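You operate a simulated robot arm through the tools that you are given. There is no shell and no other tool.

You are at the controls of a simulated robot arm. One attempt, no reset.

TASK
Run a little soapy water in the sink and wet the orange cloth.
Fine: plug in, soap from the pump; water one to three centimetres deep, tap off; dip the cloth in it, then press it damp on the sponge dish and leave it there; spill nothing. Set down upright: sink plug.

The check looks at the end state, three seconds after you hand in, the way a careful person would. Anything else that was tipped, shoved, dropped, spilled or broken makes it a failure. Flat cloth is picked up by pressing the open fingertips on it (5 to 10 N) and closing them slowly along it; thin cloth reads only 2 to 8 mm in the jaws.

THE ROBOT
A 6-joint arm with a two-finger parallel gripper, fixed in place. Base frame: the origin is at the foot of the arm, x ahead of it, y to its left, z up. Lengths are in mm, angles in rad, forces in N, time in s.
With the tool pointing down near the work surface it reaches from about 340 to 820 mm from the base axis. Its first joint turns from -2.897 to 2.897 rad. Payload 3.91 kg.
The tool frame sits at the grasp point between the pads (the TCP): z along the fingers, y along the line on which they close. The tips reach 30 mm beyond it. The gripper opens to 110 mm. The fingers are 20 mm wide and 10 mm thick; the gripper's body (48 by 112 mm) begins 55 mm behind the TCP.
Orientation is told as [roll, pitch, yaw] about the base's x, y, z axes, in that order, counted from this pose: with the fingers straight down and closing along the base's y, the tool's x points along the base's -x, its y along +y and its z along -z.

THE INTERFACE
- The arm moves only by the tool send_rows. Its argument "deltas" is a list that holds one entry, the list of rows, each a list of 7 numbers: the shift along the tool's x, y, z in units of 200 mm (1.0 is 200 mm), then the turn, a rotation vector about the tool's x, y, z in units of 120 degrees (1.0 is 120 degrees), then the finger opening in mm, from 0 to 110. In form: [[[dx, dy, dz, ax, ay, az, fingers], ...]]. A call has 1 to 20 rows; each row is the pose to reach, as a shift and turn from the pose commanded when the call began, along the tool's axes at that moment. A call with a number of a shift or a turn outside -1 to 1 is refused whole. Each row takes 0.2 s and may step no farther than 50 mm and 0.15 rad from the row before; otherwise, or with a gripper value out of range, the whole call is refused. Where a pose cannot be reached the arm comes as near as it can. A force on the tool above 50 N (or 10 N above the force at the start of the call, whichever is more), or a blocked arm, ends the call early, and 0.2 s more pass. The fingers move at their own pace (about 45 mm/s each) and stop on an object; they squeeze with about 42 N. The grip force told is the motor's: it shows also when the fingers shut on nothing. Time passes only in rows, and 0.2 s behind the last, so rows that repeat a pose let the fingers close. The reply holds the time, the measured pose of the TCP, the force on the tool along the base axes, the opening and the grip force, in the units named above and with some noise, with the torque about the TCP (base axes, N m) and any sound that the robot's microphone picked up.
- Cameras (640 x 400 px; columns grow to the right, rows downward): "scene" is fixed at [220.9, -650.4, 1641.2]; the picture's right is [0.81, -0.59, 0.00], its down [-0.45, -0.62, -0.65] and it looks along [0.38, 0.52, -0.76] (base axes); focal length 268 px, centre (320, 200). "wrist" rides on the gripper at [77, 7, -114] in the tool frame; the picture's right is [-0.09, 1.00, 0.00], its down [-0.80, -0.07, -0.59] and it looks along [-0.59, -0.05, 0.80] (tool axes); focal length 270 px, centre (320, 200). There is no depth. A picture from a camera that has moved, and an enlarged one, comes with that camera's place and axes in the base frame and with its lens.
- grab_frame(camera): a new picture of that camera. The clock stands still meanwhile.
- slide_trunk(by): slides the trunk up (or, below 0, down) by that many mm; the arm rides with it, the base frame stays. It gives what a move gives, with no picture.
- enlarge(camera, box): a new picture of the part [left, top, right, bottom] of that camera's present view, enlarged. The clock stands still meanwhile.
- hand_in(): hands the job in; it is judged then, once.

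Places have to be worked out from the pictures, the camera data and where the tool is seen. Open the gripper and draw the arm clear of the work before you hand the job in, unless the task says otherwise.

The tools are called after "Request:" by a JSON object that holds its "name" and its "arguments". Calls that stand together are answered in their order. send_rows: Moves the arm, as the interface text tells. Its arguments: {"type":"object","properties":{"deltas":{"type":"array"}},"required":["deltas"]} The other tools are called the same way: slide_trunk (by) slides the trunk up or down; grab_frame (camera) takes a picture; enlarge (camera, box) takes an enlarged picture of a part of a camera's view; hand_in () hands the job in.

At the start:

```text
t: 0.0
ee_pos: [471.7, -51.5, 1308.8]
ee_rot: [-0.002, -0.001, 0.0]
wrist_force: [-0.7, 0.5, -0.5]
wrist_torque: [0.0, 0.0, 0.0]
gripper_width: 109.9
grip_force: 0.2
trunk travel left (down, up): [-525.0, 85.0]
```

scene: 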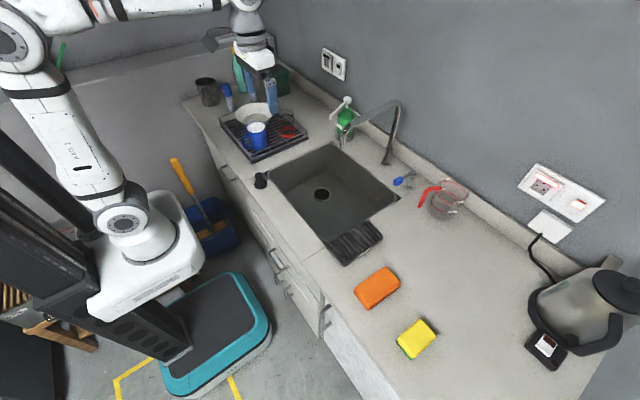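
wrist: 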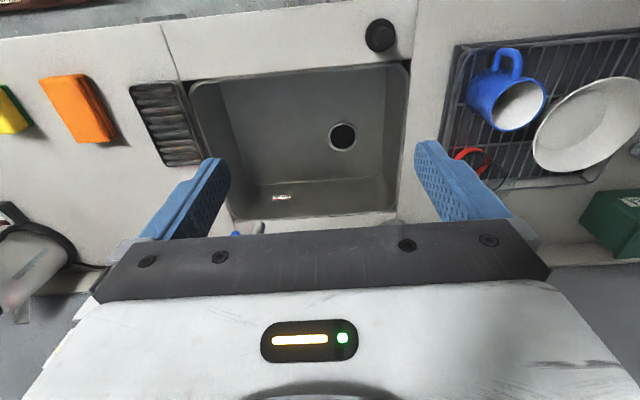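

The scene shows a sink, a plug (black) on the near counter, a soap pump and tap behind, a black sponge dish, an orange cloth and a yellow sponge. I'll enlarge several parts to locate them.

Request:
{"name": "enlarge", "arguments": {"camera": "scene", "box": [240, 80, 480, 230]}}

Request:
{"name": "enlarge", "arguments": {"camera": "scene", "box": [300, 200, 460, 370]}}

Request:
{"name": "enlarge", "arguments": {"camera": "wrist", "box": [0, 0, 640, 250]}}

Request:
{"name": "enlarge", "arguments": {"camera": "scene", "box": [320, 80, 420, 145]}}

Request:
{"name": "enlarge", "arguments": {"camera": "scene", "box": [380, 160, 480, 225]}}

```text
2.67 times, centred on (360, 155) of scene
camera zoom: at [220.9, -650.4, 1641.2], right [0.81, -0.59, 0.0], down [-0.45, -0.62, -0.65], along [0.38, 0.52, -0.76], focal length 715 px, centre (213, 320)
```

zoom: 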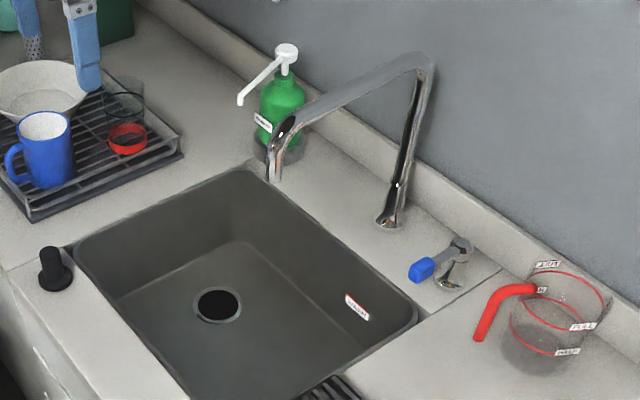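

```text
2.35 times, centred on (380, 285) of scene
camera zoom: at [220.9, -650.4, 1641.2], right [0.81, -0.59, 0.0], down [-0.45, -0.62, -0.65], along [0.38, 0.52, -0.76], focal length 631 px, centre (179, 0)
```

zoom: 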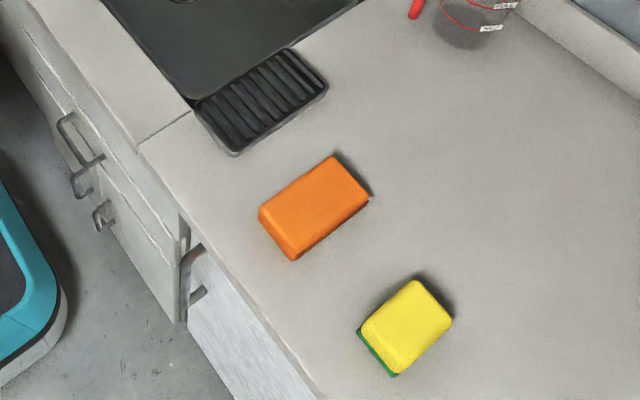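

```text
1.00 times, centred on (320, 125) of wrist (not enlarged: the box is as wide or as high as the picture)
camera zoom: at [394.3, -45.9, 1423.8], right [0.09, 1.0, 0.0], down [0.8, -0.07, 0.59], along [0.59, -0.05, -0.8], focal length 270 px, centre (320, 275)
```

zoom: 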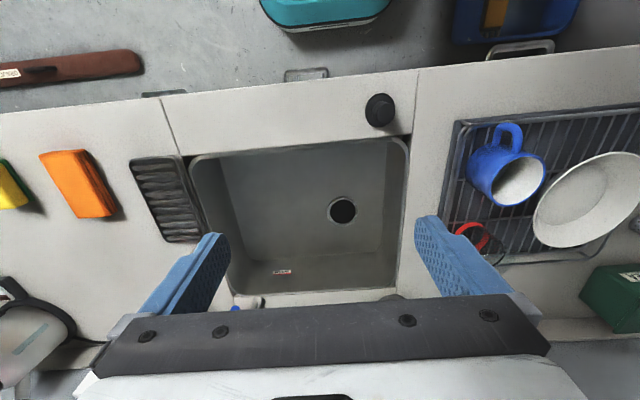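

```text
6.15 times, centred on (370, 112) of scene
camera zoom: at [220.9, -650.4, 1641.2], right [0.81, -0.59, 0.0], down [-0.45, -0.62, -0.65], along [0.38, 0.52, -0.76], focal length 1650 px, centre (12, 738)
```

zoom: 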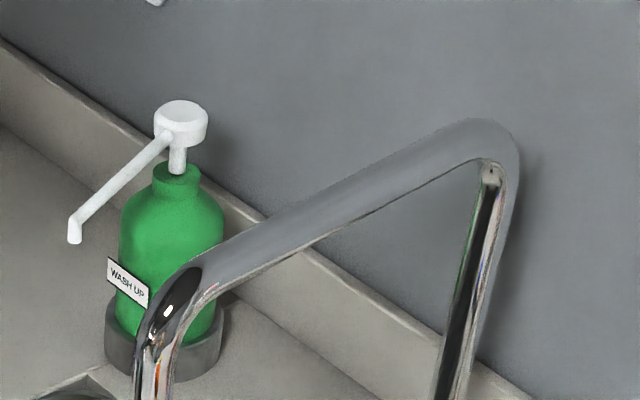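

```text
6.15 times, centred on (430, 192) of scene
camera zoom: at [220.9, -650.4, 1641.2], right [0.81, -0.59, 0.0], down [-0.45, -0.62, -0.65], along [0.38, 0.52, -0.76], focal length 1650 px, centre (-357, 246)
```

zoom: 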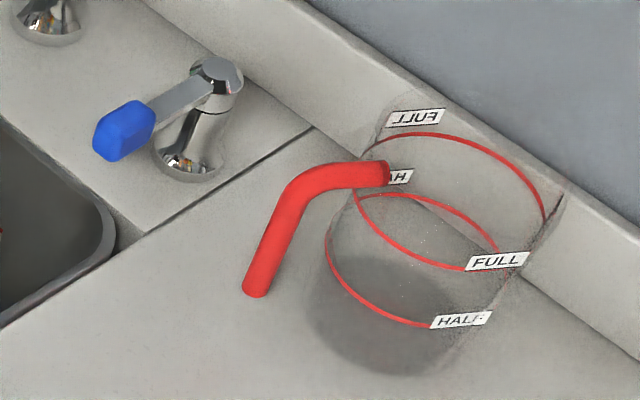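

Counter top triangulates to about z=900, the plug to about (453, 50), the drain to about (690, -11, 748) and the sink to x 514–825, y -300–102. I'll move above the plug to see it better.

Request:
{"name": "send_rows", "arguments": {"deltas": [[[0.019, 0.101, 0.19, 0, 0, 0, 110], [0.038, 0.202, 0.38, 0, 0, 0, 110], [0.057, 0.303, 0.57, 0, 0, 0, 110], [0.076, 0.404, 0.76, 0, 0, 0, 110], [0.095, 0.505, 0.95, 0, 0, 0, 110], [0.095, 0.505, 0.95, 0, 0, 0, 110]]]}}

Request:
{"name": "grab_frame", "arguments": {"camera": "wrist"}}

Request:
{"name": "grab_frame", "arguments": {"camera": "scene"}}

```text
t: 1.4
ee_pos: [452.9, 49.9, 1119.1]
ee_rot: [0.0, 0.001, -0.001]
wrist_force: [0.2, 0.5, 0.8]
wrist_torque: [0.02, 0.0, -0.01]
gripper_width: 110.1
grip_force: 0.1
trunk travel left (down, up): [-525.0, 85.0]
```

```text
taken
camera wrist: at [374.0, 54.9, 1233.6], right [0.09, 1.0, 0.0], down [0.8, -0.07, 0.59], along [0.59, -0.05, -0.8], focal length 270 px, centre (320, 200)
```

wrist: 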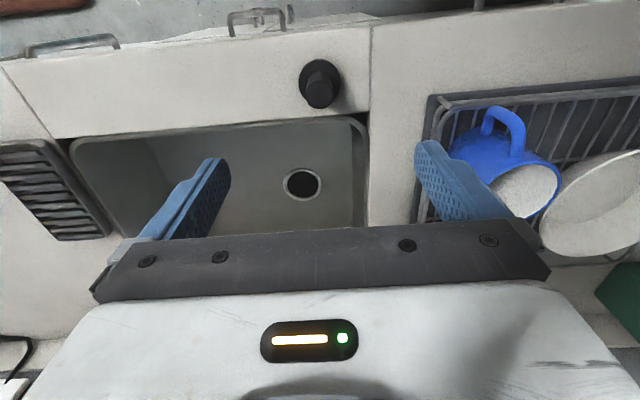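

```text
taken
```

scene: 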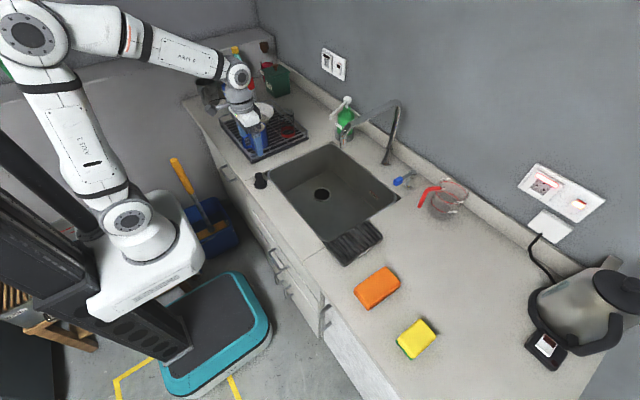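

The plug sits near (448, 47) with its knob top near z 940. I'll enlarge to see the plug and the drain sizes.

Request:
{"name": "enlarge", "arguments": {"camera": "wrist", "box": [260, 40, 380, 115]}}

Request:
{"name": "enlarge", "arguments": {"camera": "wrist", "box": [240, 140, 380, 230]}}

Request:
{"name": "enlarge", "arguments": {"camera": "scene", "box": [240, 130, 400, 230]}}

```text
5.33 times, centred on (320, 78) of wrist
camera zoom: at [374.0, 54.9, 1233.6], right [0.09, 1.0, 0.0], down [0.8, -0.07, 0.59], along [0.59, -0.05, -0.8], focal length 1442 px, centre (320, 853)
```

zoom: 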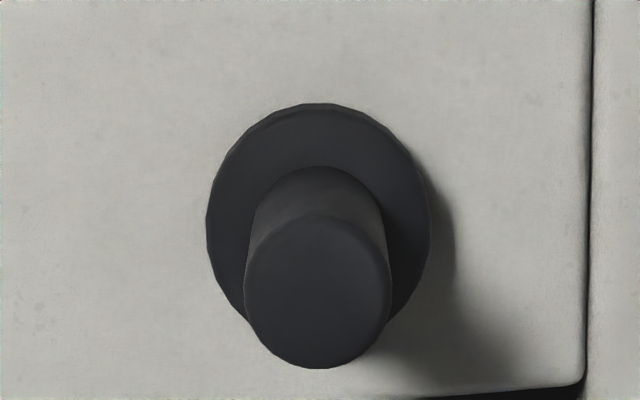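

```text
4.44 times, centred on (310, 185) of wrist
camera zoom: at [374.0, 54.9, 1233.6], right [0.09, 1.0, 0.0], down [0.8, -0.07, 0.59], along [0.59, -0.05, -0.8], focal length 1201 px, centre (364, 267)
```

zoom: 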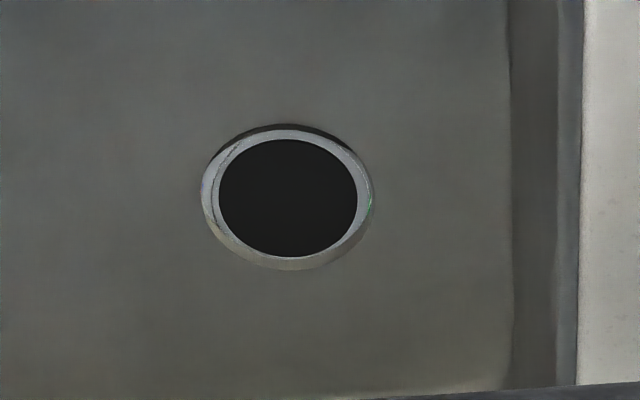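

```text
4.00 times, centred on (320, 180) of scene
camera zoom: at [220.9, -650.4, 1641.2], right [0.81, -0.59, 0.0], down [-0.45, -0.62, -0.65], along [0.38, 0.52, -0.76], focal length 1073 px, centre (320, 280)
```

zoom: 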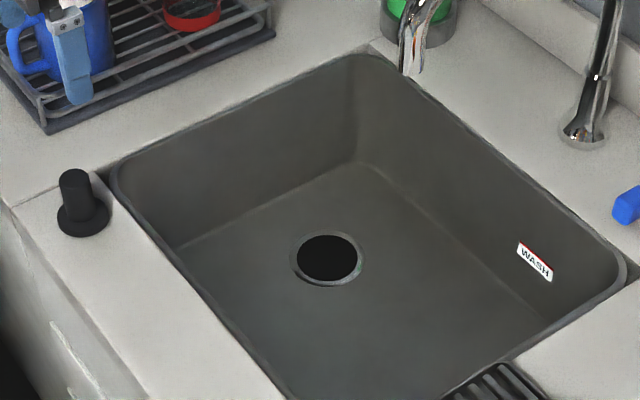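

Plug knob is ~27 mm across, z 910–960 over a ~49 mm disk; the drain recess looks larger (I'll check it close up later). I'll descend over the knob with a moderately open gripper.

Request:
{"name": "send_rows", "arguments": {"deltas": [[[0.02, -0.015, 0.2, 0, 0, 0, 70], [0.02, -0.015, 0.4, 0, 0, 0, 70], [0.02, -0.015, 0.6, 0, 0, 0, 70], [0.02, -0.015, 0.75, 0, 0, 0, 70], [0.02, -0.015, 0.82, 0, 0, 0, 70], [0.02, -0.015, 0.87, 0, 0, 0, 70], [0.02, -0.015, 0.87, 0, 0, 0, 70]]]}}

Request:
{"name": "grab_frame", "arguments": {"camera": "wrist"}}

Request:
{"name": "enlarge", "arguments": {"camera": "scene", "box": [220, 130, 300, 200]}}

```text
t: 3.0
ee_pos: [448.9, 46.7, 943.7]
ee_rot: [0.0, 0.001, -0.001]
wrist_force: [0.7, 0.2, 1.2]
wrist_torque: [-0.01, 0.01, -0.02]
gripper_width: 70.2
grip_force: 0.1
trunk travel left (down, up): [-525.0, 85.0]
```

```text
taken
camera wrist: at [370.9, 51.0, 1058.7], right [0.09, 1.0, 0.0], down [0.8, -0.07, 0.59], along [0.59, -0.05, -0.8], focal length 270 px, centre (320, 200)
```

wrist: 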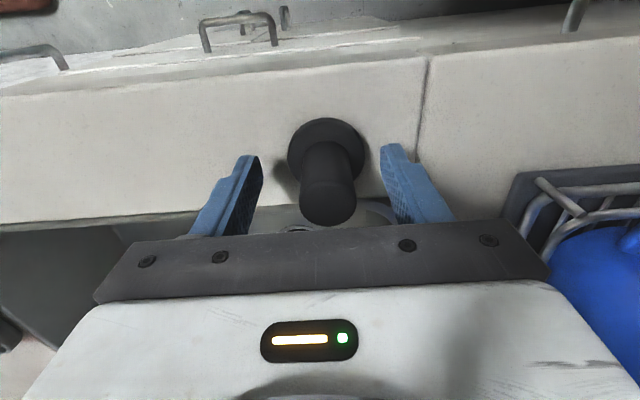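

```text
5.71 times, centred on (260, 165) of scene
camera zoom: at [220.9, -650.4, 1641.2], right [0.81, -0.59, 0.0], down [-0.45, -0.62, -0.65], along [0.38, 0.52, -0.76], focal length 1532 px, centre (663, 400)
```

zoom: 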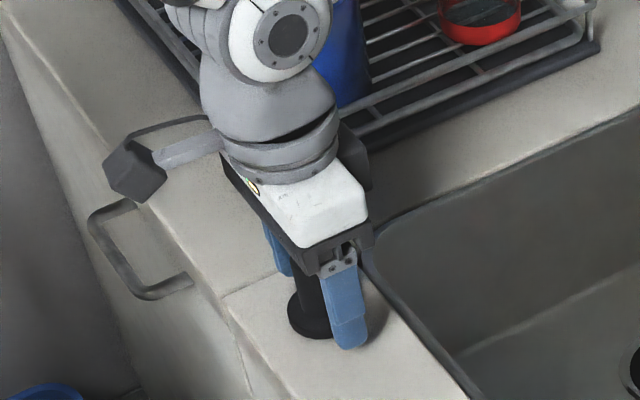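

The knob is centred between the fingers (about x 447, y 48). I'll close on it and then lift slightly.

Request:
{"name": "send_rows", "arguments": {"deltas": [[[0, 0, 0, 0, 0, 0, 45], [0, 0, 0, 0, 0, 0, 20], [0, 0, 0, 0, 0, 0, 10], [0, 0, 0, 0, 0, 0, 10], [0, 0, 0, 0, 0, 0, 10], [0, 0, 0, 0, 0, 0, 10]]]}}

```text
t: 4.4
ee_pos: [447.7, 45.1, 944.5]
ee_rot: [-0.001, -0.001, 0.0]
wrist_force: [0.0, -0.5, -0.4]
wrist_torque: [0.03, 0.0, -0.02]
gripper_width: 26.3
grip_force: 41.3
trunk travel left (down, up): [-525.0, 85.0]
```

Gripped at 26.3 mm. I'll lift the plug, carry it over the sink and look at the drain closely.

Request:
{"name": "send_rows", "arguments": {"deltas": [[[0, 0, -0.2, 0, 0, 0, 10], [0, 0, -0.4, 0, 0, 0, 10], [-0.2, -0.06, -0.4, 0, 0, 0, 10], [-0.4, -0.12, -0.4, 0, 0, 0, 10], [-0.6, -0.2, -0.4, 0, 0, 0, 10], [-0.8, -0.28, -0.35, 0, 0, 0, 10], [-0.86, -0.28, -0.25, 0, 0, 0, 10], [-0.86, -0.28, -0.25, 0, 0, 0, 10]]]}}

Request:
{"name": "grab_frame", "arguments": {"camera": "wrist"}}

Request:
{"name": "enlarge", "arguments": {"camera": "scene", "box": [220, 70, 460, 220]}}

```text
t: 6.2
ee_pos: [621.7, -7.8, 994.7]
ee_rot: [0.001, 0.001, 0.0]
wrist_force: [0.5, 0.0, 0.2]
wrist_torque: [0.02, 0.01, 0.02]
gripper_width: 26.1
grip_force: 42.2
trunk travel left (down, up): [-525.0, 85.0]
```

```text
taken
camera wrist: at [543.6, -2.3, 1108.4], right [0.09, 1.0, 0.0], down [0.8, -0.07, 0.59], along [0.59, -0.05, -0.8], focal length 270 px, centre (320, 200)
```

wrist: 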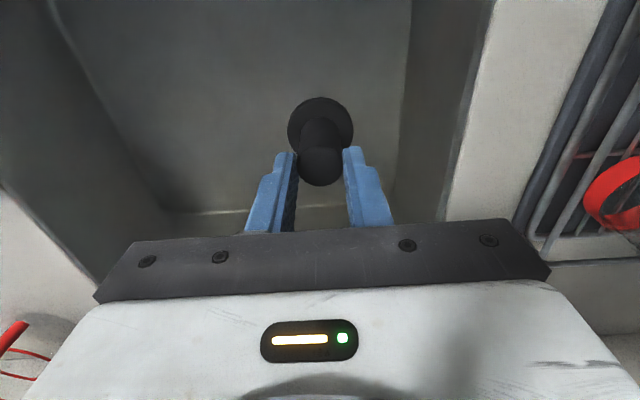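

```text
2.67 times, centred on (340, 145) of scene
camera zoom: at [220.9, -650.4, 1641.2], right [0.81, -0.59, 0.0], down [-0.45, -0.62, -0.65], along [0.38, 0.52, -0.76], focal length 715 px, centre (267, 347)
```

zoom: 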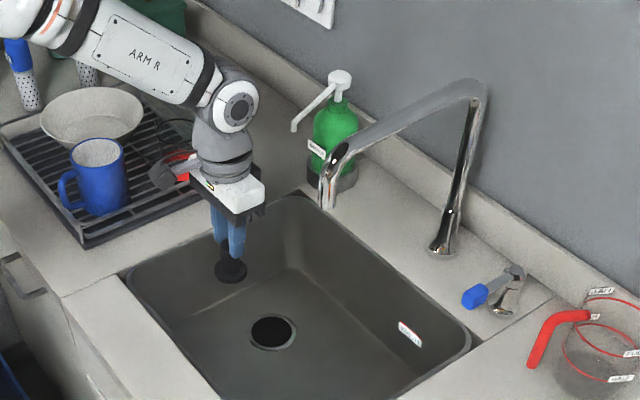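

The plug hides the drain from the wrist camera; I'll shift sideways and back to get a close look at the drain.

Request:
{"name": "send_rows", "arguments": {"deltas": [[[0.1, 0.2, 0, 0, 0, 0, 10], [0.2, 0.4, 0, 0, 0, 0, 10], [0.2, 0.4, 0, 0, 0, 0, 10]]]}}

Request:
{"name": "grab_frame", "arguments": {"camera": "wrist"}}

Request:
{"name": "enlarge", "arguments": {"camera": "wrist", "box": [200, 100, 330, 190]}}

Request:
{"name": "enlarge", "arguments": {"camera": "scene", "box": [290, 170, 350, 215]}}

```text
t: 7.0
ee_pos: [581.6, 70.2, 994.2]
ee_rot: [0.001, 0.0, 0.0]
wrist_force: [-0.3, -0.8, -0.7]
wrist_torque: [-0.01, -0.01, -0.05]
gripper_width: 25.9
grip_force: 41.7
trunk travel left (down, up): [-525.0, 85.0]
```

```text
taken
camera wrist: at [503.5, 76.3, 1107.5], right [0.09, 1.0, 0.0], down [0.8, -0.07, 0.59], along [0.59, -0.05, -0.8], focal length 270 px, centre (320, 200)
```

wrist: 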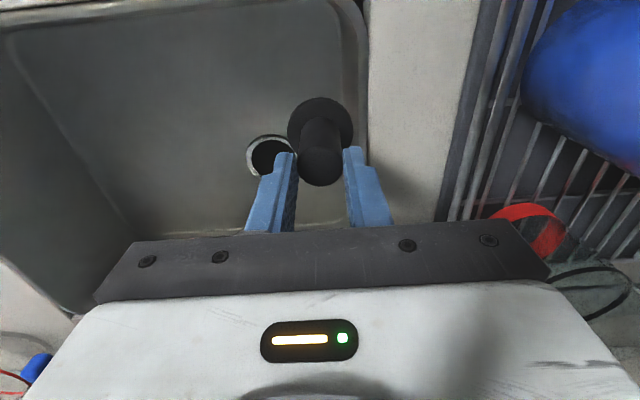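

```text
4.44 times, centred on (265, 145) of wrist
camera zoom: at [503.5, 76.3, 1107.5], right [0.09, 1.0, 0.0], down [0.8, -0.07, 0.59], along [0.59, -0.05, -0.8], focal length 1201 px, centre (564, 444)
```

zoom: 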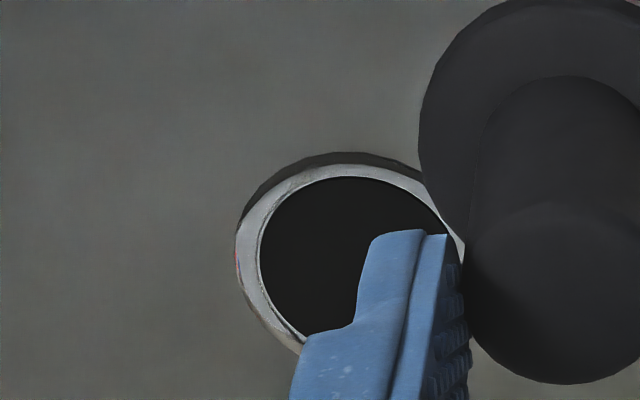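

```text
8.89 times, centred on (320, 192) of scene
camera zoom: at [220.9, -650.4, 1641.2], right [0.81, -0.59, 0.0], down [-0.45, -0.62, -0.65], along [0.38, 0.52, -0.76], focal length 2384 px, centre (320, 267)
```

zoom: 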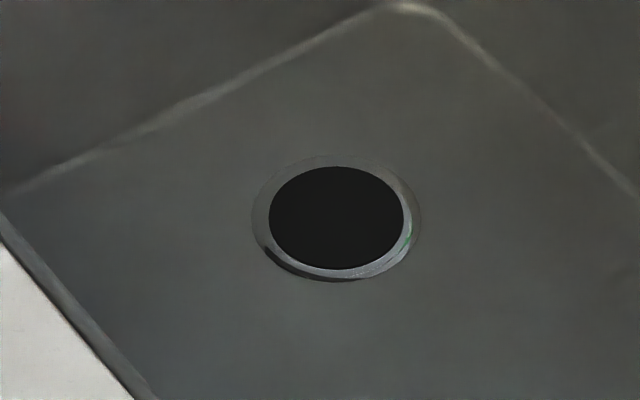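

Comparing the pictures, the plug has slipped down ~39 mm in the pads and hangs from the fingertips, its base ~93 mm below the TCP. I'll move gently over the drain at about (688.5, -10.5) and lower it to check.

Request:
{"name": "send_rows", "arguments": {"deltas": [[[-0.04, -0.03, 0, 0, 0, 0, 10], [-0.1, -0.075, 0, 0, 0, 0, 10], [-0.17, -0.128, 0, 0, 0, 0, 10], [-0.24, -0.181, 0, 0, 0, 0, 10], [-0.31, -0.234, 0, 0, 0, 0, 10], [-0.38, -0.287, 0, 0, 0, 0, 10], [-0.45, -0.34, 0, 0, 0, 0, 10], [-0.5, -0.377, 0, 0, 0, 0, 10], [-0.5345, -0.4035, 0, 0, 0, 0, 10], [-0.5345, -0.4035, 0, 0, 0, 0, 10], [-0.5345, -0.4035, 0.05, 0, 0, 0, 10], [-0.5345, -0.4035, 0.12, 0, 0, 0, 10], [-0.5345, -0.4035, 0.2, 0, 0, 0, 10], [-0.5345, -0.4035, 0.28, 0, 0, 0, 10], [-0.5345, -0.4035, 0.35, 0, 0, 0, 10], [-0.5345, -0.4035, 0.4, 0, 0, 0, 10], [-0.5345, -0.4035, 0.4, 0, 0, 0, 10]]]}}

Request:
{"name": "grab_frame", "arguments": {"camera": "wrist"}}

Request:
{"name": "enlarge", "arguments": {"camera": "scene", "box": [240, 80, 400, 220]}}

```text
t: 10.6
ee_pos: [686.5, -8.9, 914.9]
ee_rot: [0.001, 0.001, 0.0]
wrist_force: [-0.3, -1.1, -1.1]
wrist_torque: [0.05, -0.01, -0.03]
gripper_width: 26.1
grip_force: 42.4
trunk travel left (down, up): [-525.0, 85.0]
```

```text
taken
camera wrist: at [610.5, -4.0, 1029.0], right [0.09, 1.0, 0.0], down [0.8, -0.07, 0.59], along [0.59, -0.05, -0.8], focal length 270 px, centre (320, 200)
```

wrist: 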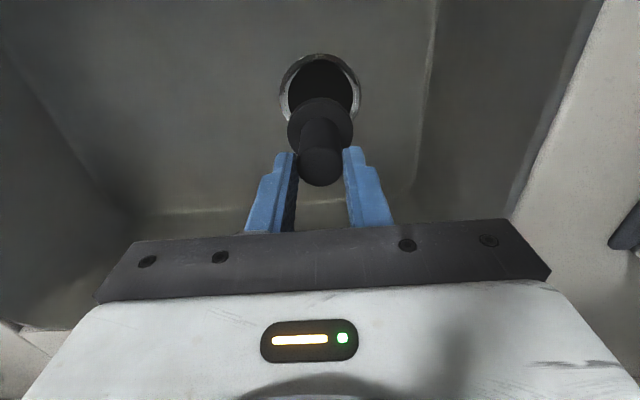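

```text
2.86 times, centred on (320, 150) of scene
camera zoom: at [220.9, -650.4, 1641.2], right [0.81, -0.59, 0.0], down [-0.45, -0.62, -0.65], along [0.38, 0.52, -0.76], focal length 766 px, centre (320, 343)
```

zoom: 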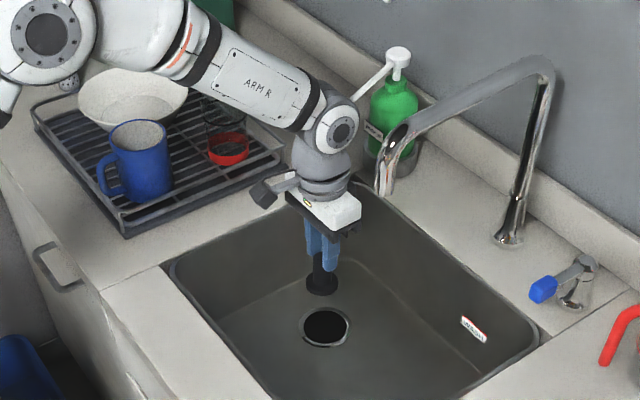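

The plug is stable and the drain centre measures about (686.5, -10). I'll lower to just above the expected contact and then creep.

Request:
{"name": "send_rows", "arguments": {"deltas": [[[-0.002, -0.005, 0.08, 0, 0, 0, 10], [-0.002, -0.005, 0.16, 0, 0, 0, 10], [-0.002, -0.005, 0.24, 0, 0, 0, 10], [-0.002, -0.005, 0.3, 0, 0, 0, 10], [-0.002, -0.005, 0.335, 0, 0, 0, 10], [-0.002, -0.005, 0.335, 0, 0, 0, 10]]]}}

Request:
{"name": "grab_frame", "arguments": {"camera": "wrist"}}

Request:
{"name": "enlarge", "arguments": {"camera": "wrist", "box": [240, 60, 400, 200]}}

Request:
{"name": "enlarge", "arguments": {"camera": "scene", "box": [280, 140, 360, 210]}}

```text
t: 12.0
ee_pos: [688.8, -8.9, 848.7]
ee_rot: [0.001, -0.001, 0.0]
wrist_force: [-0.8, 0.3, -0.3]
wrist_torque: [-0.04, 0.01, 0.02]
gripper_width: 26.2
grip_force: 41.6
trunk travel left (down, up): [-525.0, 85.0]
```

```text
taken
camera wrist: at [611.3, -5.0, 963.3], right [0.09, 1.0, 0.0], down [0.8, -0.07, 0.59], along [0.59, -0.05, -0.8], focal length 270 px, centre (320, 200)
```

wrist: 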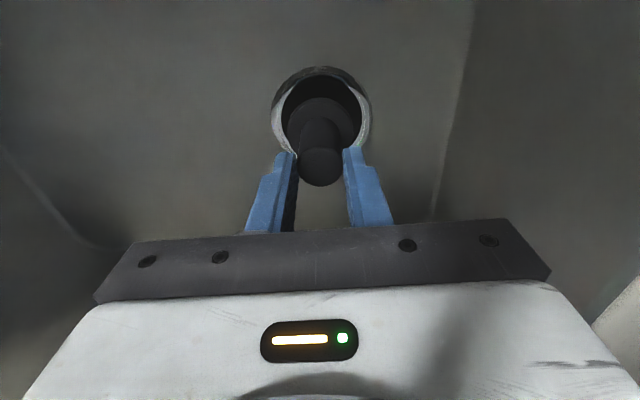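

```text
2.86 times, centred on (320, 130) of wrist
camera zoom: at [611.3, -5.0, 963.3], right [0.09, 1.0, 0.0], down [0.8, -0.07, 0.59], along [0.59, -0.05, -0.8], focal length 772 px, centre (320, 400)
```

zoom: 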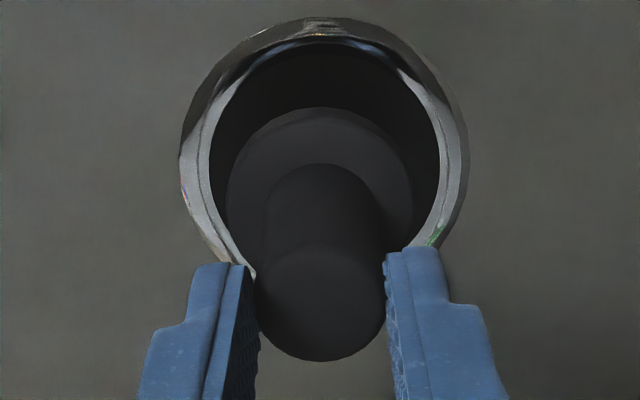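

```text
5.71 times, centred on (320, 175) of scene
camera zoom: at [220.9, -650.4, 1641.2], right [0.81, -0.59, 0.0], down [-0.45, -0.62, -0.65], along [0.38, 0.52, -0.76], focal length 1532 px, centre (320, 343)
```

zoom: 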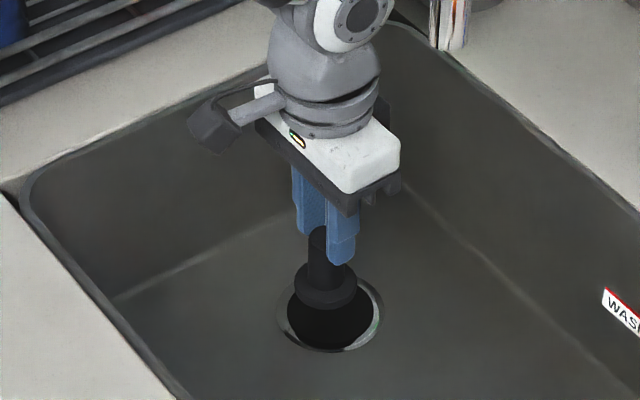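

The plug is now just above the drain recess, centred. I'll creep down and watch the force.

Request:
{"name": "send_rows", "arguments": {"deltas": [[[0, 0, 0.02, 0, 0, 0, 10], [0, 0, 0.04, 0, 0, 0, 10], [0, 0, 0.05, 0, 0, 0, 10], [0, 0, 0.05, 0, 0, 0, 10]]]}}

Request:
{"name": "enlarge", "arguments": {"camera": "wrist", "box": [240, 60, 400, 200]}}

```text
t: 13.0
ee_pos: [689.0, -10.9, 838.7]
ee_rot: [0.0, 0.0, -0.001]
wrist_force: [-0.9, 1.0, -0.4]
wrist_torque: [0.01, -0.01, 0.01]
gripper_width: 25.9
grip_force: 42.3
trunk travel left (down, up): [-525.0, 85.0]
```

```text
2.86 times, centred on (320, 130) of wrist
camera zoom: at [611.0, -5.4, 953.0], right [0.09, 1.0, 0.0], down [0.8, -0.07, 0.59], along [0.59, -0.05, -0.8], focal length 772 px, centre (320, 400)
```

zoom: 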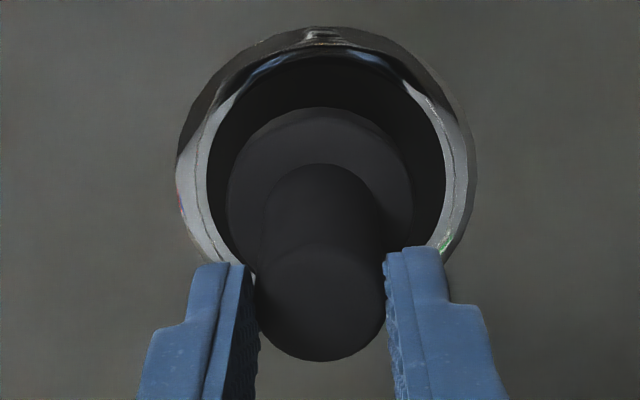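

No contact yet; continuing down 8 mm.

Request:
{"name": "send_rows", "arguments": {"deltas": [[[0, 0, 0.015, 0, 0, 0, 10], [0, 0, 0.03, 0, 0, 0, 10], [0, 0, 0.04, 0, 0, 0, 10], [0, 0, 0.04, 0, 0, 0, 10]]]}}

Request:
{"name": "enlarge", "arguments": {"camera": "wrist", "box": [240, 60, 400, 200]}}

Request:
{"name": "enlarge", "arguments": {"camera": "scene", "box": [300, 160, 350, 205]}}

```text
t: 14.0
ee_pos: [689.3, -10.5, 831.2]
ee_rot: [0.0, -0.001, 0.001]
wrist_force: [-0.2, -1.1, -0.1]
wrist_torque: [-0.04, -0.06, -0.02]
gripper_width: 26.2
grip_force: 42.2
trunk travel left (down, up): [-525.0, 85.0]
```

```text
2.86 times, centred on (320, 130) of wrist
camera zoom: at [611.2, -5.4, 945.1], right [0.09, 1.0, 0.0], down [0.8, -0.07, 0.59], along [0.59, -0.05, -0.8], focal length 772 px, centre (320, 400)
```

zoom: 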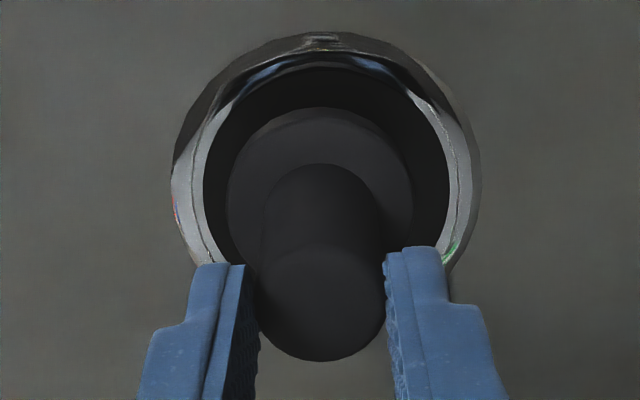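

```text
8.89 times, centred on (325, 182) of scene
camera zoom: at [220.9, -650.4, 1641.2], right [0.81, -0.59, 0.0], down [-0.45, -0.62, -0.65], along [0.38, 0.52, -0.76], focal length 2384 px, centre (276, 356)
```

zoom: 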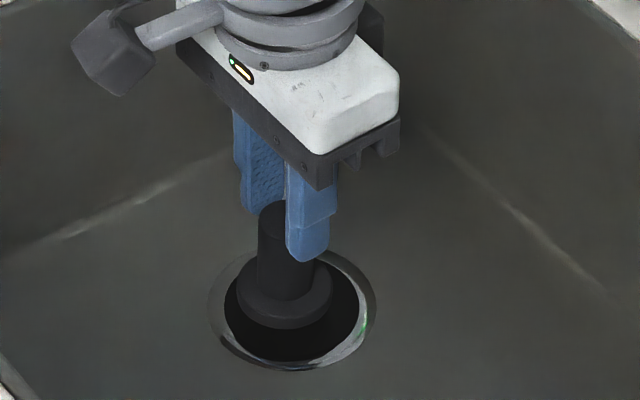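

Still free; the plug is centred in the recess. Continuing down.

Request:
{"name": "send_rows", "arguments": {"deltas": [[[0, 0.003, 0.015, 0, 0, 0, 10], [0, 0.003, 0.03, 0, 0, 0, 10], [0, 0.003, 0.04, 0, 0, 0, 10], [0, 0.003, 0.05, 0, 0, 0, 10], [0, 0.003, 0.05, 0, 0, 0, 10]]]}}

Request:
{"name": "enlarge", "arguments": {"camera": "wrist", "box": [240, 60, 400, 200]}}

Request:
{"name": "enlarge", "arguments": {"camera": "scene", "box": [300, 160, 350, 205]}}

```text
t: 15.2
ee_pos: [689.8, -10.4, 823.6]
ee_rot: [-0.001, -0.008, -0.001]
wrist_force: [9.8, -1.6, 20.9]
wrist_torque: [0.04, -0.23, -0.01]
gripper_width: 26.2
grip_force: 42.1
trunk travel left (down, up): [-525.0, 85.0]
```

```text
2.86 times, centred on (320, 130) of wrist
camera zoom: at [610.4, -5.0, 936.7], right [0.09, 1.0, 0.0], down [0.8, -0.07, 0.6], along [0.6, -0.05, -0.8], focal length 772 px, centre (320, 400)
```

zoom: 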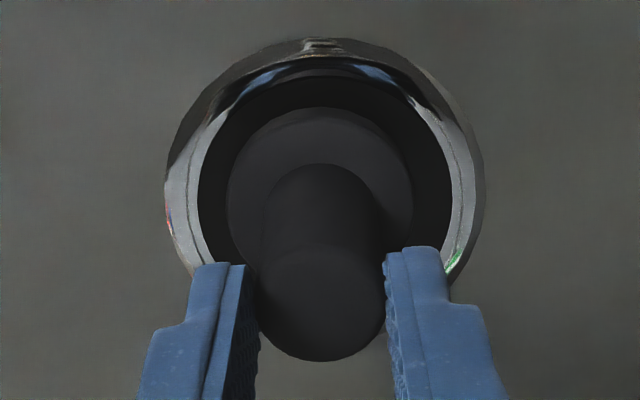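

```text
8.89 times, centred on (325, 182) of scene
camera zoom: at [220.9, -650.4, 1641.2], right [0.81, -0.59, 0.0], down [-0.45, -0.62, -0.65], along [0.38, 0.52, -0.76], focal length 2384 px, centre (276, 356)
```

zoom: 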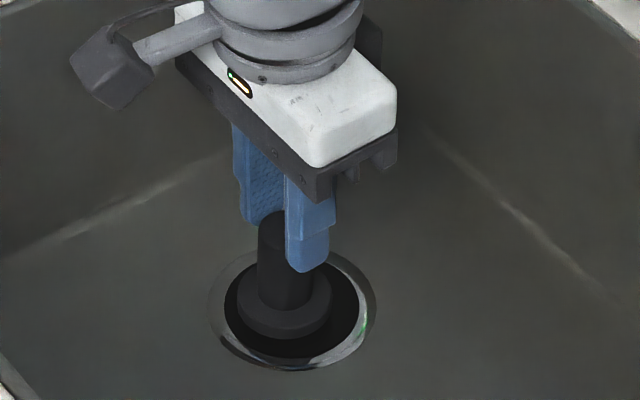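

Contact: 21 N up with +9.8 N in x and a torque that places the touch on the plug's -x side, so the hole lies a little toward +x. I'll lift 5 mm, shift +3 mm in x and try again.

Request:
{"name": "send_rows", "arguments": {"deltas": [[[0, 0, -0.025, 0, 0, 0, 10], [-0.015, 0, -0.025, 0, 0, 0, 10], [-0.015, 0, -0.015, 0, 0, 0, 10], [-0.015, 0, -0.005, 0, 0, 0, 10], [-0.015, 0, 0, 0, 0, 0, 10], [-0.015, 0, 0, 0, 0, 0, 10]]]}}

```text
t: 16.6
ee_pos: [691.1, -8.3, 819.7]
ee_rot: [0.001, 0.0, -0.001]
wrist_force: [1.3, -1.9, 6.6]
wrist_torque: [-0.27, -0.44, -0.04]
gripper_width: 26.1
grip_force: 42.1
trunk travel left (down, up): [-525.0, 85.0]
```

Now it went lower (819.7) with only 6.6 N. I'll press a few mm farther.

Request:
{"name": "send_rows", "arguments": {"deltas": [[[0, 0, 0.01, 0, 0, 0, 10], [0, 0, 0.02, 0, 0, 0, 10], [0, 0, 0.02, 0, 0, 0, 10]]]}}

Request:
{"name": "enlarge", "arguments": {"camera": "wrist", "box": [240, 60, 400, 200]}}

Request:
{"name": "enlarge", "arguments": {"camera": "scene", "box": [300, 160, 350, 205]}}

```text
t: 17.4
ee_pos: [689.6, -9.9, 820.5]
ee_rot: [0.0, -0.004, 0.002]
wrist_force: [-1.5, 0.9, 30.8]
wrist_torque: [0.05, -0.43, 0.01]
gripper_width: 26.3
grip_force: 42.1
trunk travel left (down, up): [-525.0, 85.0]
```

```text
2.86 times, centred on (320, 130) of wrist
camera zoom: at [611.9, -4.1, 934.2], right [0.09, 1.0, 0.0], down [0.8, -0.07, 0.6], along [0.6, -0.05, -0.8], focal length 772 px, centre (320, 400)
```

zoom: 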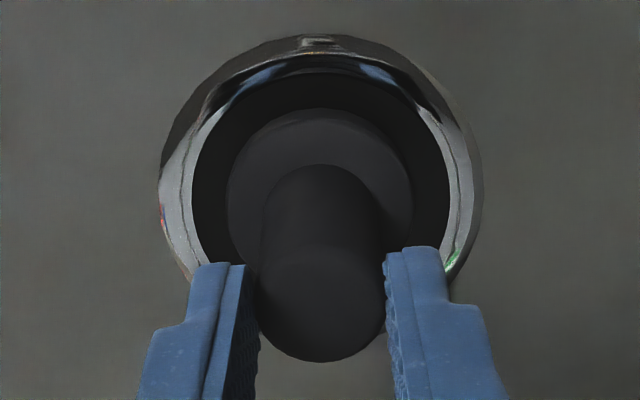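

```text
8.89 times, centred on (325, 182) of scene
camera zoom: at [220.9, -650.4, 1641.2], right [0.81, -0.59, 0.0], down [-0.45, -0.62, -0.65], along [0.38, 0.52, -0.76], focal length 2384 px, centre (276, 356)
```

zoom: 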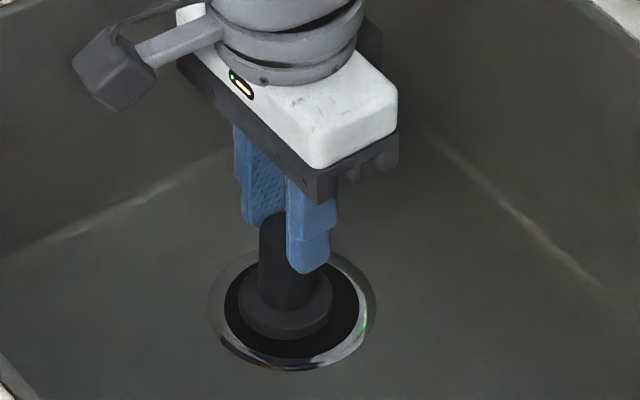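

Now 31 N straight up with almost no sideways force: the plug sits on something flat. I'll ease the press and probe sideways to see whether it is captured in the seat.

Request:
{"name": "send_rows", "arguments": {"deltas": [[[0, 0, -0.01, 0, 0, 0, 10], [0, 0, -0.01, 0, 0, 0, 10], [-0.01, 0, -0.01, 0, 0, 0, 10], [-0.02, 0, -0.01, 0, 0, 0, 10], [-0.02, 0, -0.01, 0, 0, 0, 10]]]}}

```text
t: 18.6
ee_pos: [689.7, -9.3, 820.1]
ee_rot: [0.0, 0.002, 0.001]
wrist_force: [-14.6, 3.9, 21.2]
wrist_torque: [0.3, 0.83, 0.07]
gripper_width: 26.0
grip_force: 41.9
trunk travel left (down, up): [-525.0, 85.0]
```

The plug resists +x motion (-14.6 N). Now probe -x and y likewise.

Request:
{"name": "send_rows", "arguments": {"deltas": [[[0.02, 0, -0.01, 0, 0, 0, 10], [0.03, 0, -0.01, 0, 0, 0, 10], [0.04, 0, -0.01, 0, 0, 0, 10], [0.04, 0, -0.01, 0, 0, 0, 10]]]}}

Request:
{"name": "enlarge", "arguments": {"camera": "wrist", "box": [240, 60, 400, 200]}}

```text
t: 19.6
ee_pos: [688.4, -10.7, 819.1]
ee_rot: [-0.001, -0.005, 0.0]
wrist_force: [15.5, -2.3, 1.5]
wrist_torque: [-0.12, -1.18, -0.07]
gripper_width: 26.6
grip_force: 41.6
trunk travel left (down, up): [-525.0, 85.0]
```

```text
2.86 times, centred on (320, 130) of wrist
camera zoom: at [611.5, -5.3, 934.4], right [0.09, 1.0, 0.0], down [0.8, -0.07, 0.6], along [0.59, -0.05, -0.8], focal length 772 px, centre (320, 400)
```

zoom: 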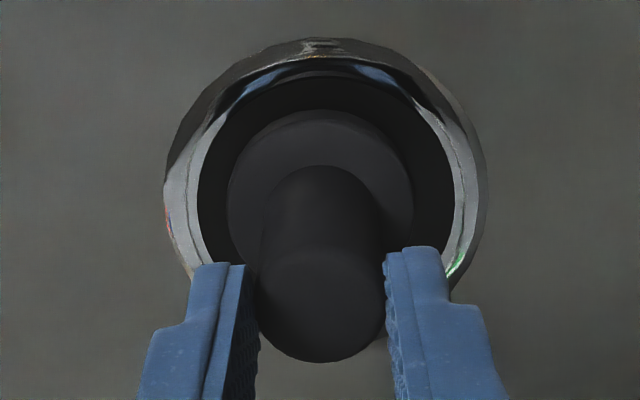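

With almost no downward force it still resists -x with 15.5 N, so the plug is captured in its seat. I'll return to centre, press down firmly once, then relax, open and rise.

Request:
{"name": "send_rows", "arguments": {"deltas": [[[-0.01, 0, 0, 0, 0, 0, 10], [-0.018, 0, 0, 0, 0, 0, 10], [-0.018, 0, 0.02, 0, 0, 0, 10], [-0.018, 0, 0.03, 0, 0, 0, 10], [-0.018, 0, 0.03, 0, 0, 0, 10]]]}}

```text
t: 20.8
ee_pos: [688.7, -10.3, 819.2]
ee_rot: [0.0, -0.007, 0.0]
wrist_force: [-2.8, -2.9, 43.4]
wrist_torque: [-0.18, 0.05, 0.01]
gripper_width: 26.6
grip_force: 42.2
trunk travel left (down, up): [-525.0, 85.0]
```

Firmly seated (43 N, near-zero torque). Relax, open and rise.

Request:
{"name": "send_rows", "arguments": {"deltas": [[[0, 0, -0.03, 0, 0, 0, 10], [0, 0, -0.03, 0, 0, 0, 30], [0, 0, -0.03, 0, 0, 0, 50], [0, 0, -0.03, 0, 0, 0, 50], [0, 0, -0.1, 0, 0, 0, 50], [0, 0, -0.25, 0, 0, 0, 50], [0, 0, -0.45, 0, 0, 0, 50], [0, 0, -0.65, 0, 0, 0, 50], [0.15, 0, -0.8, 0, 0, 0, 50], [0.35, 0.05, -0.9, 0, 0, 0, 50], [0.35, 0.05, -0.9, 0, 0, 0, 50]]]}}

Request:
{"name": "grab_frame", "arguments": {"camera": "wrist"}}

Request:
{"name": "enlarge", "arguments": {"camera": "wrist", "box": [250, 50, 390, 150]}}

Request:
{"name": "enlarge", "arguments": {"camera": "scene", "box": [240, 80, 480, 230]}}

Request:
{"name": "enlarge", "arguments": {"camera": "scene", "box": [300, 160, 350, 205]}}

```text
t: 23.2
ee_pos: [619.2, -1.0, 993.3]
ee_rot: [0.001, 0.0, -0.001]
wrist_force: [0.3, -0.6, -0.1]
wrist_torque: [0.01, 0.03, 0.0]
gripper_width: 50.2
grip_force: 0.1
trunk travel left (down, up): [-525.0, 85.0]
```

```text
taken
camera wrist: at [541.4, 4.5, 1108.4], right [0.09, 1.0, 0.0], down [0.8, -0.07, 0.59], along [0.59, -0.05, -0.8], focal length 270 px, centre (320, 200)
```

wrist: 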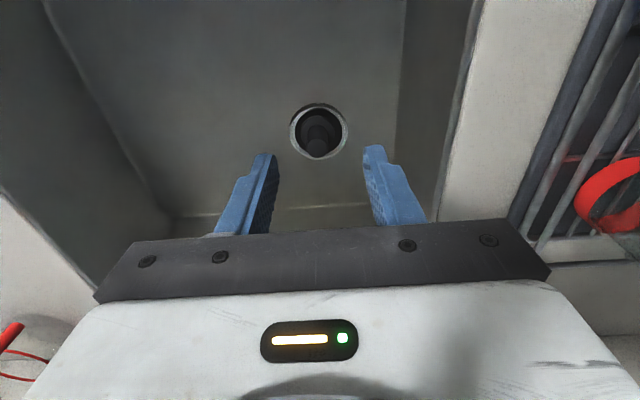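

```text
4.00 times, centred on (320, 100) of wrist
camera zoom: at [541.4, 4.5, 1108.4], right [0.09, 1.0, 0.0], down [0.8, -0.07, 0.59], along [0.59, -0.05, -0.8], focal length 1081 px, centre (320, 600)
```

zoom: 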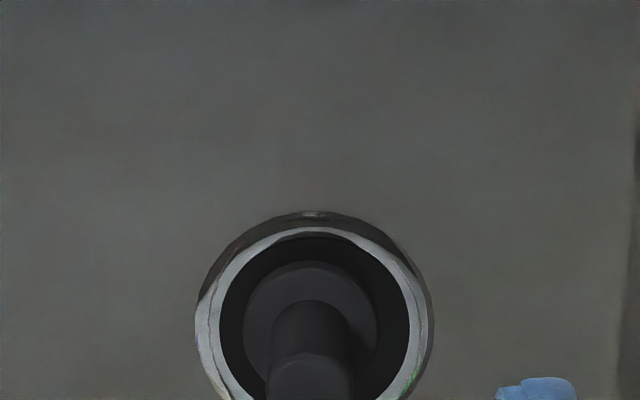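

```text
2.67 times, centred on (360, 155) of scene
camera zoom: at [220.9, -650.4, 1641.2], right [0.81, -0.59, 0.0], down [-0.45, -0.62, -0.65], along [0.38, 0.52, -0.76], focal length 715 px, centre (213, 320)
```

zoom: 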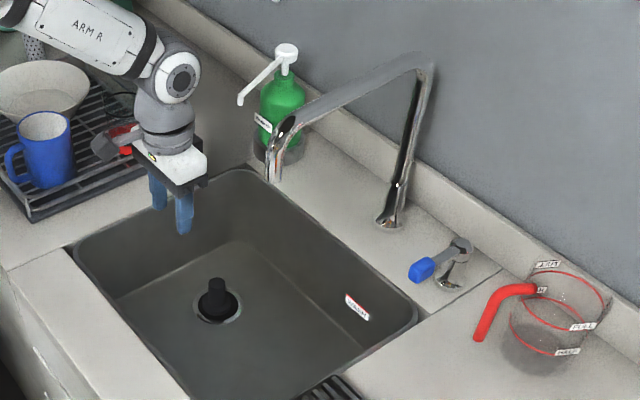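

```text
8.89 times, centred on (325, 182) of scene
camera zoom: at [220.9, -650.4, 1641.2], right [0.81, -0.59, 0.0], down [-0.45, -0.62, -0.65], along [0.38, 0.52, -0.76], focal length 2384 px, centre (276, 356)
```

zoom: 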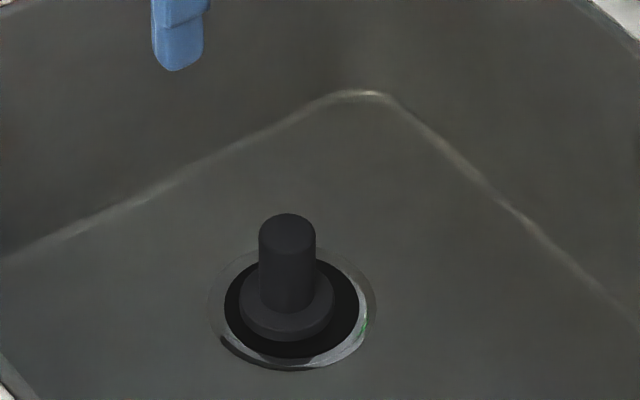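

The plug now stands upright, seated in the drain. Next the soap: I'll rise, tilt the fingers 45° forward and look at the pump from near (680, 100, 1150).

Request:
{"name": "send_rows", "arguments": {"deltas": [[[0, 0, -0.2, 0, 0, 0, 20], [-0.05, 0.08, -0.4, 0, -0.0625, 0, 0], [-0.1, 0.16, -0.55, 0, -0.125, 0, 0], [-0.15, 0.26, -0.65, 0, -0.1875, 0, 0], [-0.2, 0.36, -0.72, 0, -0.25, 0, 0], [-0.25, 0.46, -0.76, 0, -0.3125, 0, 0], [-0.305, 0.505, -0.785, 0, -0.375, 0, 0], [-0.305, 0.505, -0.785, 0, -0.375, 0, 0]]]}}

Request:
{"name": "grab_frame", "arguments": {"camera": "wrist"}}

Request:
{"name": "grab_frame", "arguments": {"camera": "scene"}}

```text
t: 25.0
ee_pos: [681.5, 99.3, 1152.0]
ee_rot: [0.0, -0.788, -0.001]
wrist_force: [-0.8, 0.1, -0.2]
wrist_torque: [0.03, 0.0, 0.01]
gripper_width: 0.0
grip_force: 37.6
trunk travel left (down, up): [-525.0, 85.0]
```

```text
taken
camera wrist: at [545.6, 105.4, 1177.9], right [0.06, 1.0, 0.06], down [0.14, -0.07, 0.99], along [0.99, -0.05, -0.15], focal length 270 px, centre (320, 200)
```

wrist: 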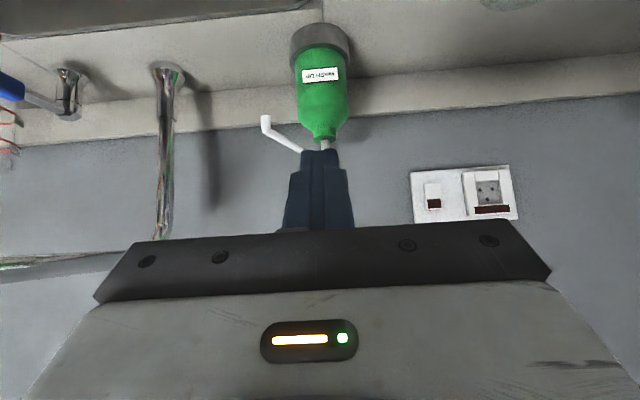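

```text
taken
```

scene: 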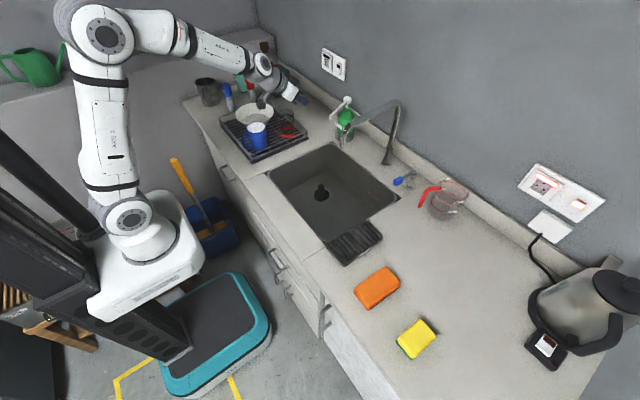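

I see the pump: bottle axis about (902, 100), head top near z 1090, nozzle pointing over the sink. I'll bring the closed, tilted fingertips above the head.

Request:
{"name": "send_rows", "arguments": {"deltas": [[[-0.1, 0, 0.11, 0, 0, 0, 0], [-0.23, 0, 0.26, 0, 0, 0, 0], [-0.36, 0, 0.41, 0, 0, 0, 0], [-0.49, 0, 0.56, 0, 0, 0, 0], [-0.6, 0.003, 0.68, 0, 0, 0, 0], [-0.686, 0.003, 0.774, 0, 0, 0, 0], [-0.686, 0.003, 0.774, 0, 0, 0, 0]]]}}

Request:
{"name": "grab_frame", "arguments": {"camera": "wrist"}}

Request:
{"name": "enlarge", "arguments": {"camera": "scene", "box": [290, 60, 410, 140]}}

```text
t: 26.6
ee_pos: [887.7, 101.9, 1140.7]
ee_rot: [0.0, -0.784, -0.001]
wrist_force: [0.1, 0.2, -0.1]
wrist_torque: [0.01, 0.01, 0.0]
gripper_width: 0.2
grip_force: 37.5
trunk travel left (down, up): [-525.0, 85.0]
```

```text
taken
camera wrist: at [751.7, 107.6, 1166.8], right [0.06, 1.0, 0.06], down [0.15, -0.07, 0.99], along [0.99, -0.05, -0.15], focal length 270 px, centre (320, 200)
```

wrist: 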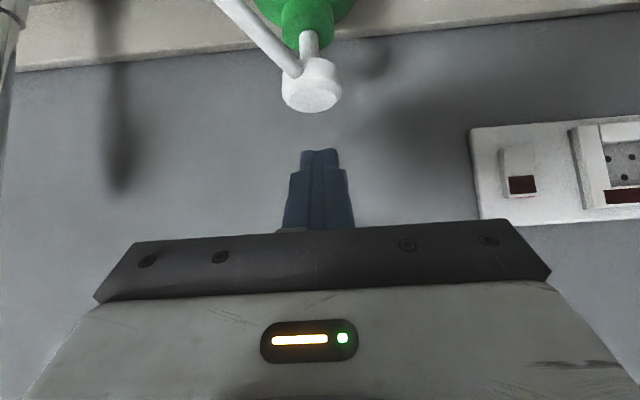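

```text
5.00 times, centred on (350, 100) of scene
camera zoom: at [220.9, -650.4, 1641.2], right [0.81, -0.59, 0.0], down [-0.45, -0.62, -0.65], along [0.38, 0.52, -0.76], focal length 1341 px, centre (170, 700)
```

zoom: 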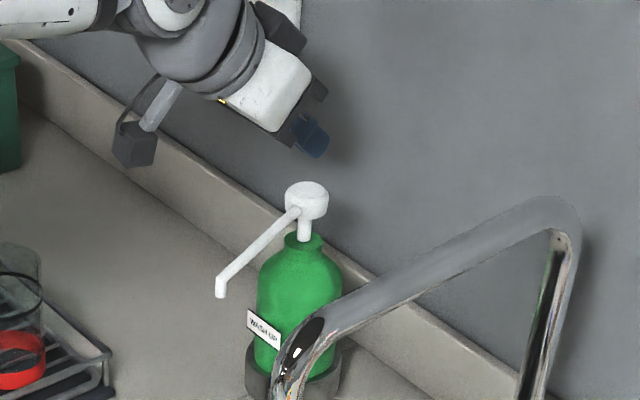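

The head top centre is about (902, 98.6, 1086); my tip's lower corner is at about (902, 102, 1112). I'll shift y a little and descend to just at the head.

Request:
{"name": "send_rows", "arguments": {"deltas": [[[0.03, -0.0165, 0.03, 0, 0, 0, 0], [0.06, -0.0165, 0.06, 0, 0, 0, 0], [0.0777, -0.0165, 0.0779, 0, 0, 0, 0], [0.0777, -0.0165, 0.0779, 0, 0, 0, 0]]]}}

Request:
{"name": "grab_frame", "arguments": {"camera": "wrist"}}

Request:
{"name": "enlarge", "arguments": {"camera": "scene", "box": [290, 60, 410, 140]}}

```text
t: 27.6
ee_pos: [887.2, 96.8, 1117.1]
ee_rot: [0.0, -0.786, 0.0]
wrist_force: [0.5, 0.3, -0.2]
wrist_torque: [0.0, 0.0, 0.05]
gripper_width: 0.0
grip_force: 37.0
trunk travel left (down, up): [-525.0, 85.0]
```

```text
taken
camera wrist: at [752.1, 103.3, 1143.8], right [0.06, 1.0, 0.06], down [0.15, -0.07, 0.99], along [0.99, -0.05, -0.15], focal length 270 px, centre (320, 200)
```

wrist: 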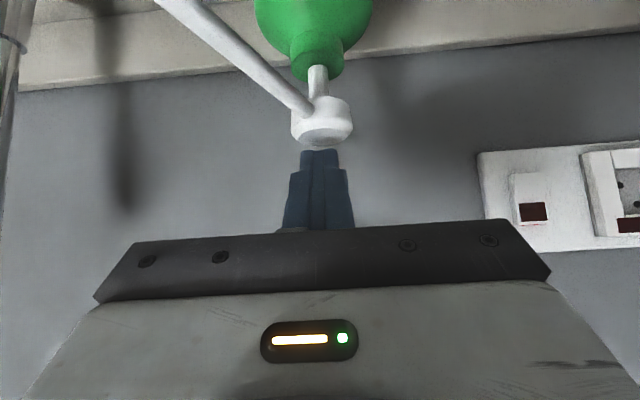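

```text
5.00 times, centred on (350, 100) of scene
camera zoom: at [220.9, -650.4, 1641.2], right [0.81, -0.59, 0.0], down [-0.45, -0.62, -0.65], along [0.38, 0.52, -0.76], focal length 1341 px, centre (170, 700)
```

zoom: 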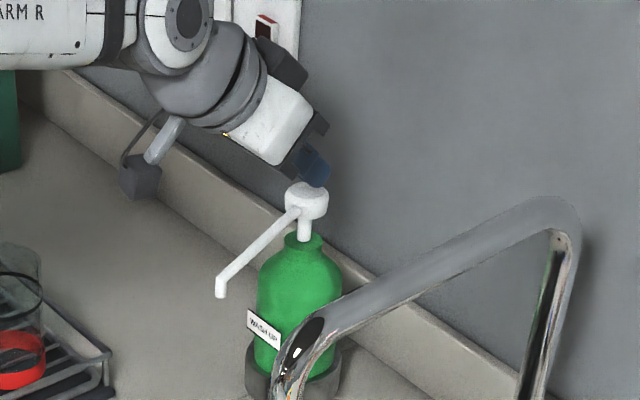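

Aligned above the head. Now press down gently by 10 mm and read the force.

Request:
{"name": "send_rows", "arguments": {"deltas": [[[0.012, 0.005, 0.012, 0, 0, 0, 0], [0.024, 0.005, 0.024, 0, 0, 0, 0], [0.0355, 0.005, 0.0355, 0, 0, 0, 0], [0.0355, 0.005, 0.0355, 0, 0, 0, 0]]]}}

Request:
{"name": "grab_frame", "arguments": {"camera": "wrist"}}

Request:
{"name": "enlarge", "arguments": {"camera": "scene", "box": [290, 60, 410, 140]}}

```text
t: 28.6
ee_pos: [887.6, 99.1, 1109.4]
ee_rot: [0.001, -0.788, 0.001]
wrist_force: [1.3, 1.4, 4.7]
wrist_torque: [0.03, -0.12, 0.02]
gripper_width: 0.1
grip_force: 37.6
trunk travel left (down, up): [-525.0, 85.0]
```

```text
taken
camera wrist: at [751.9, 104.3, 1134.4], right [0.06, 1.0, 0.06], down [0.14, -0.07, 0.99], along [0.99, -0.05, -0.15], focal length 270 px, centre (320, 200)
```

wrist: 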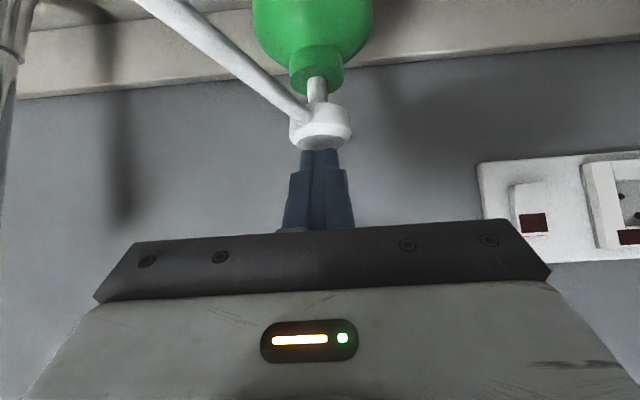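

```text
5.00 times, centred on (350, 100) of scene
camera zoom: at [220.9, -650.4, 1641.2], right [0.81, -0.59, 0.0], down [-0.45, -0.62, -0.65], along [0.38, 0.52, -0.76], focal length 1341 px, centre (170, 700)
```

zoom: 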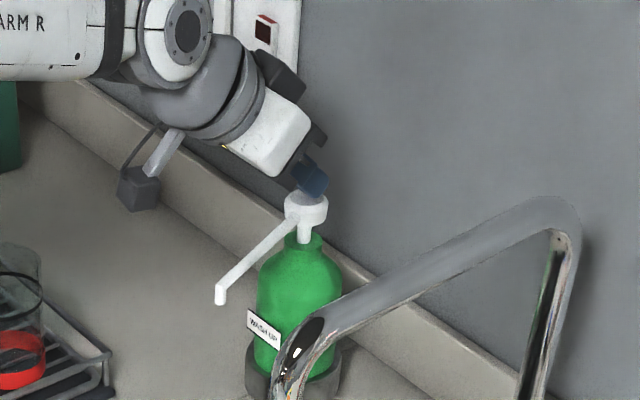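

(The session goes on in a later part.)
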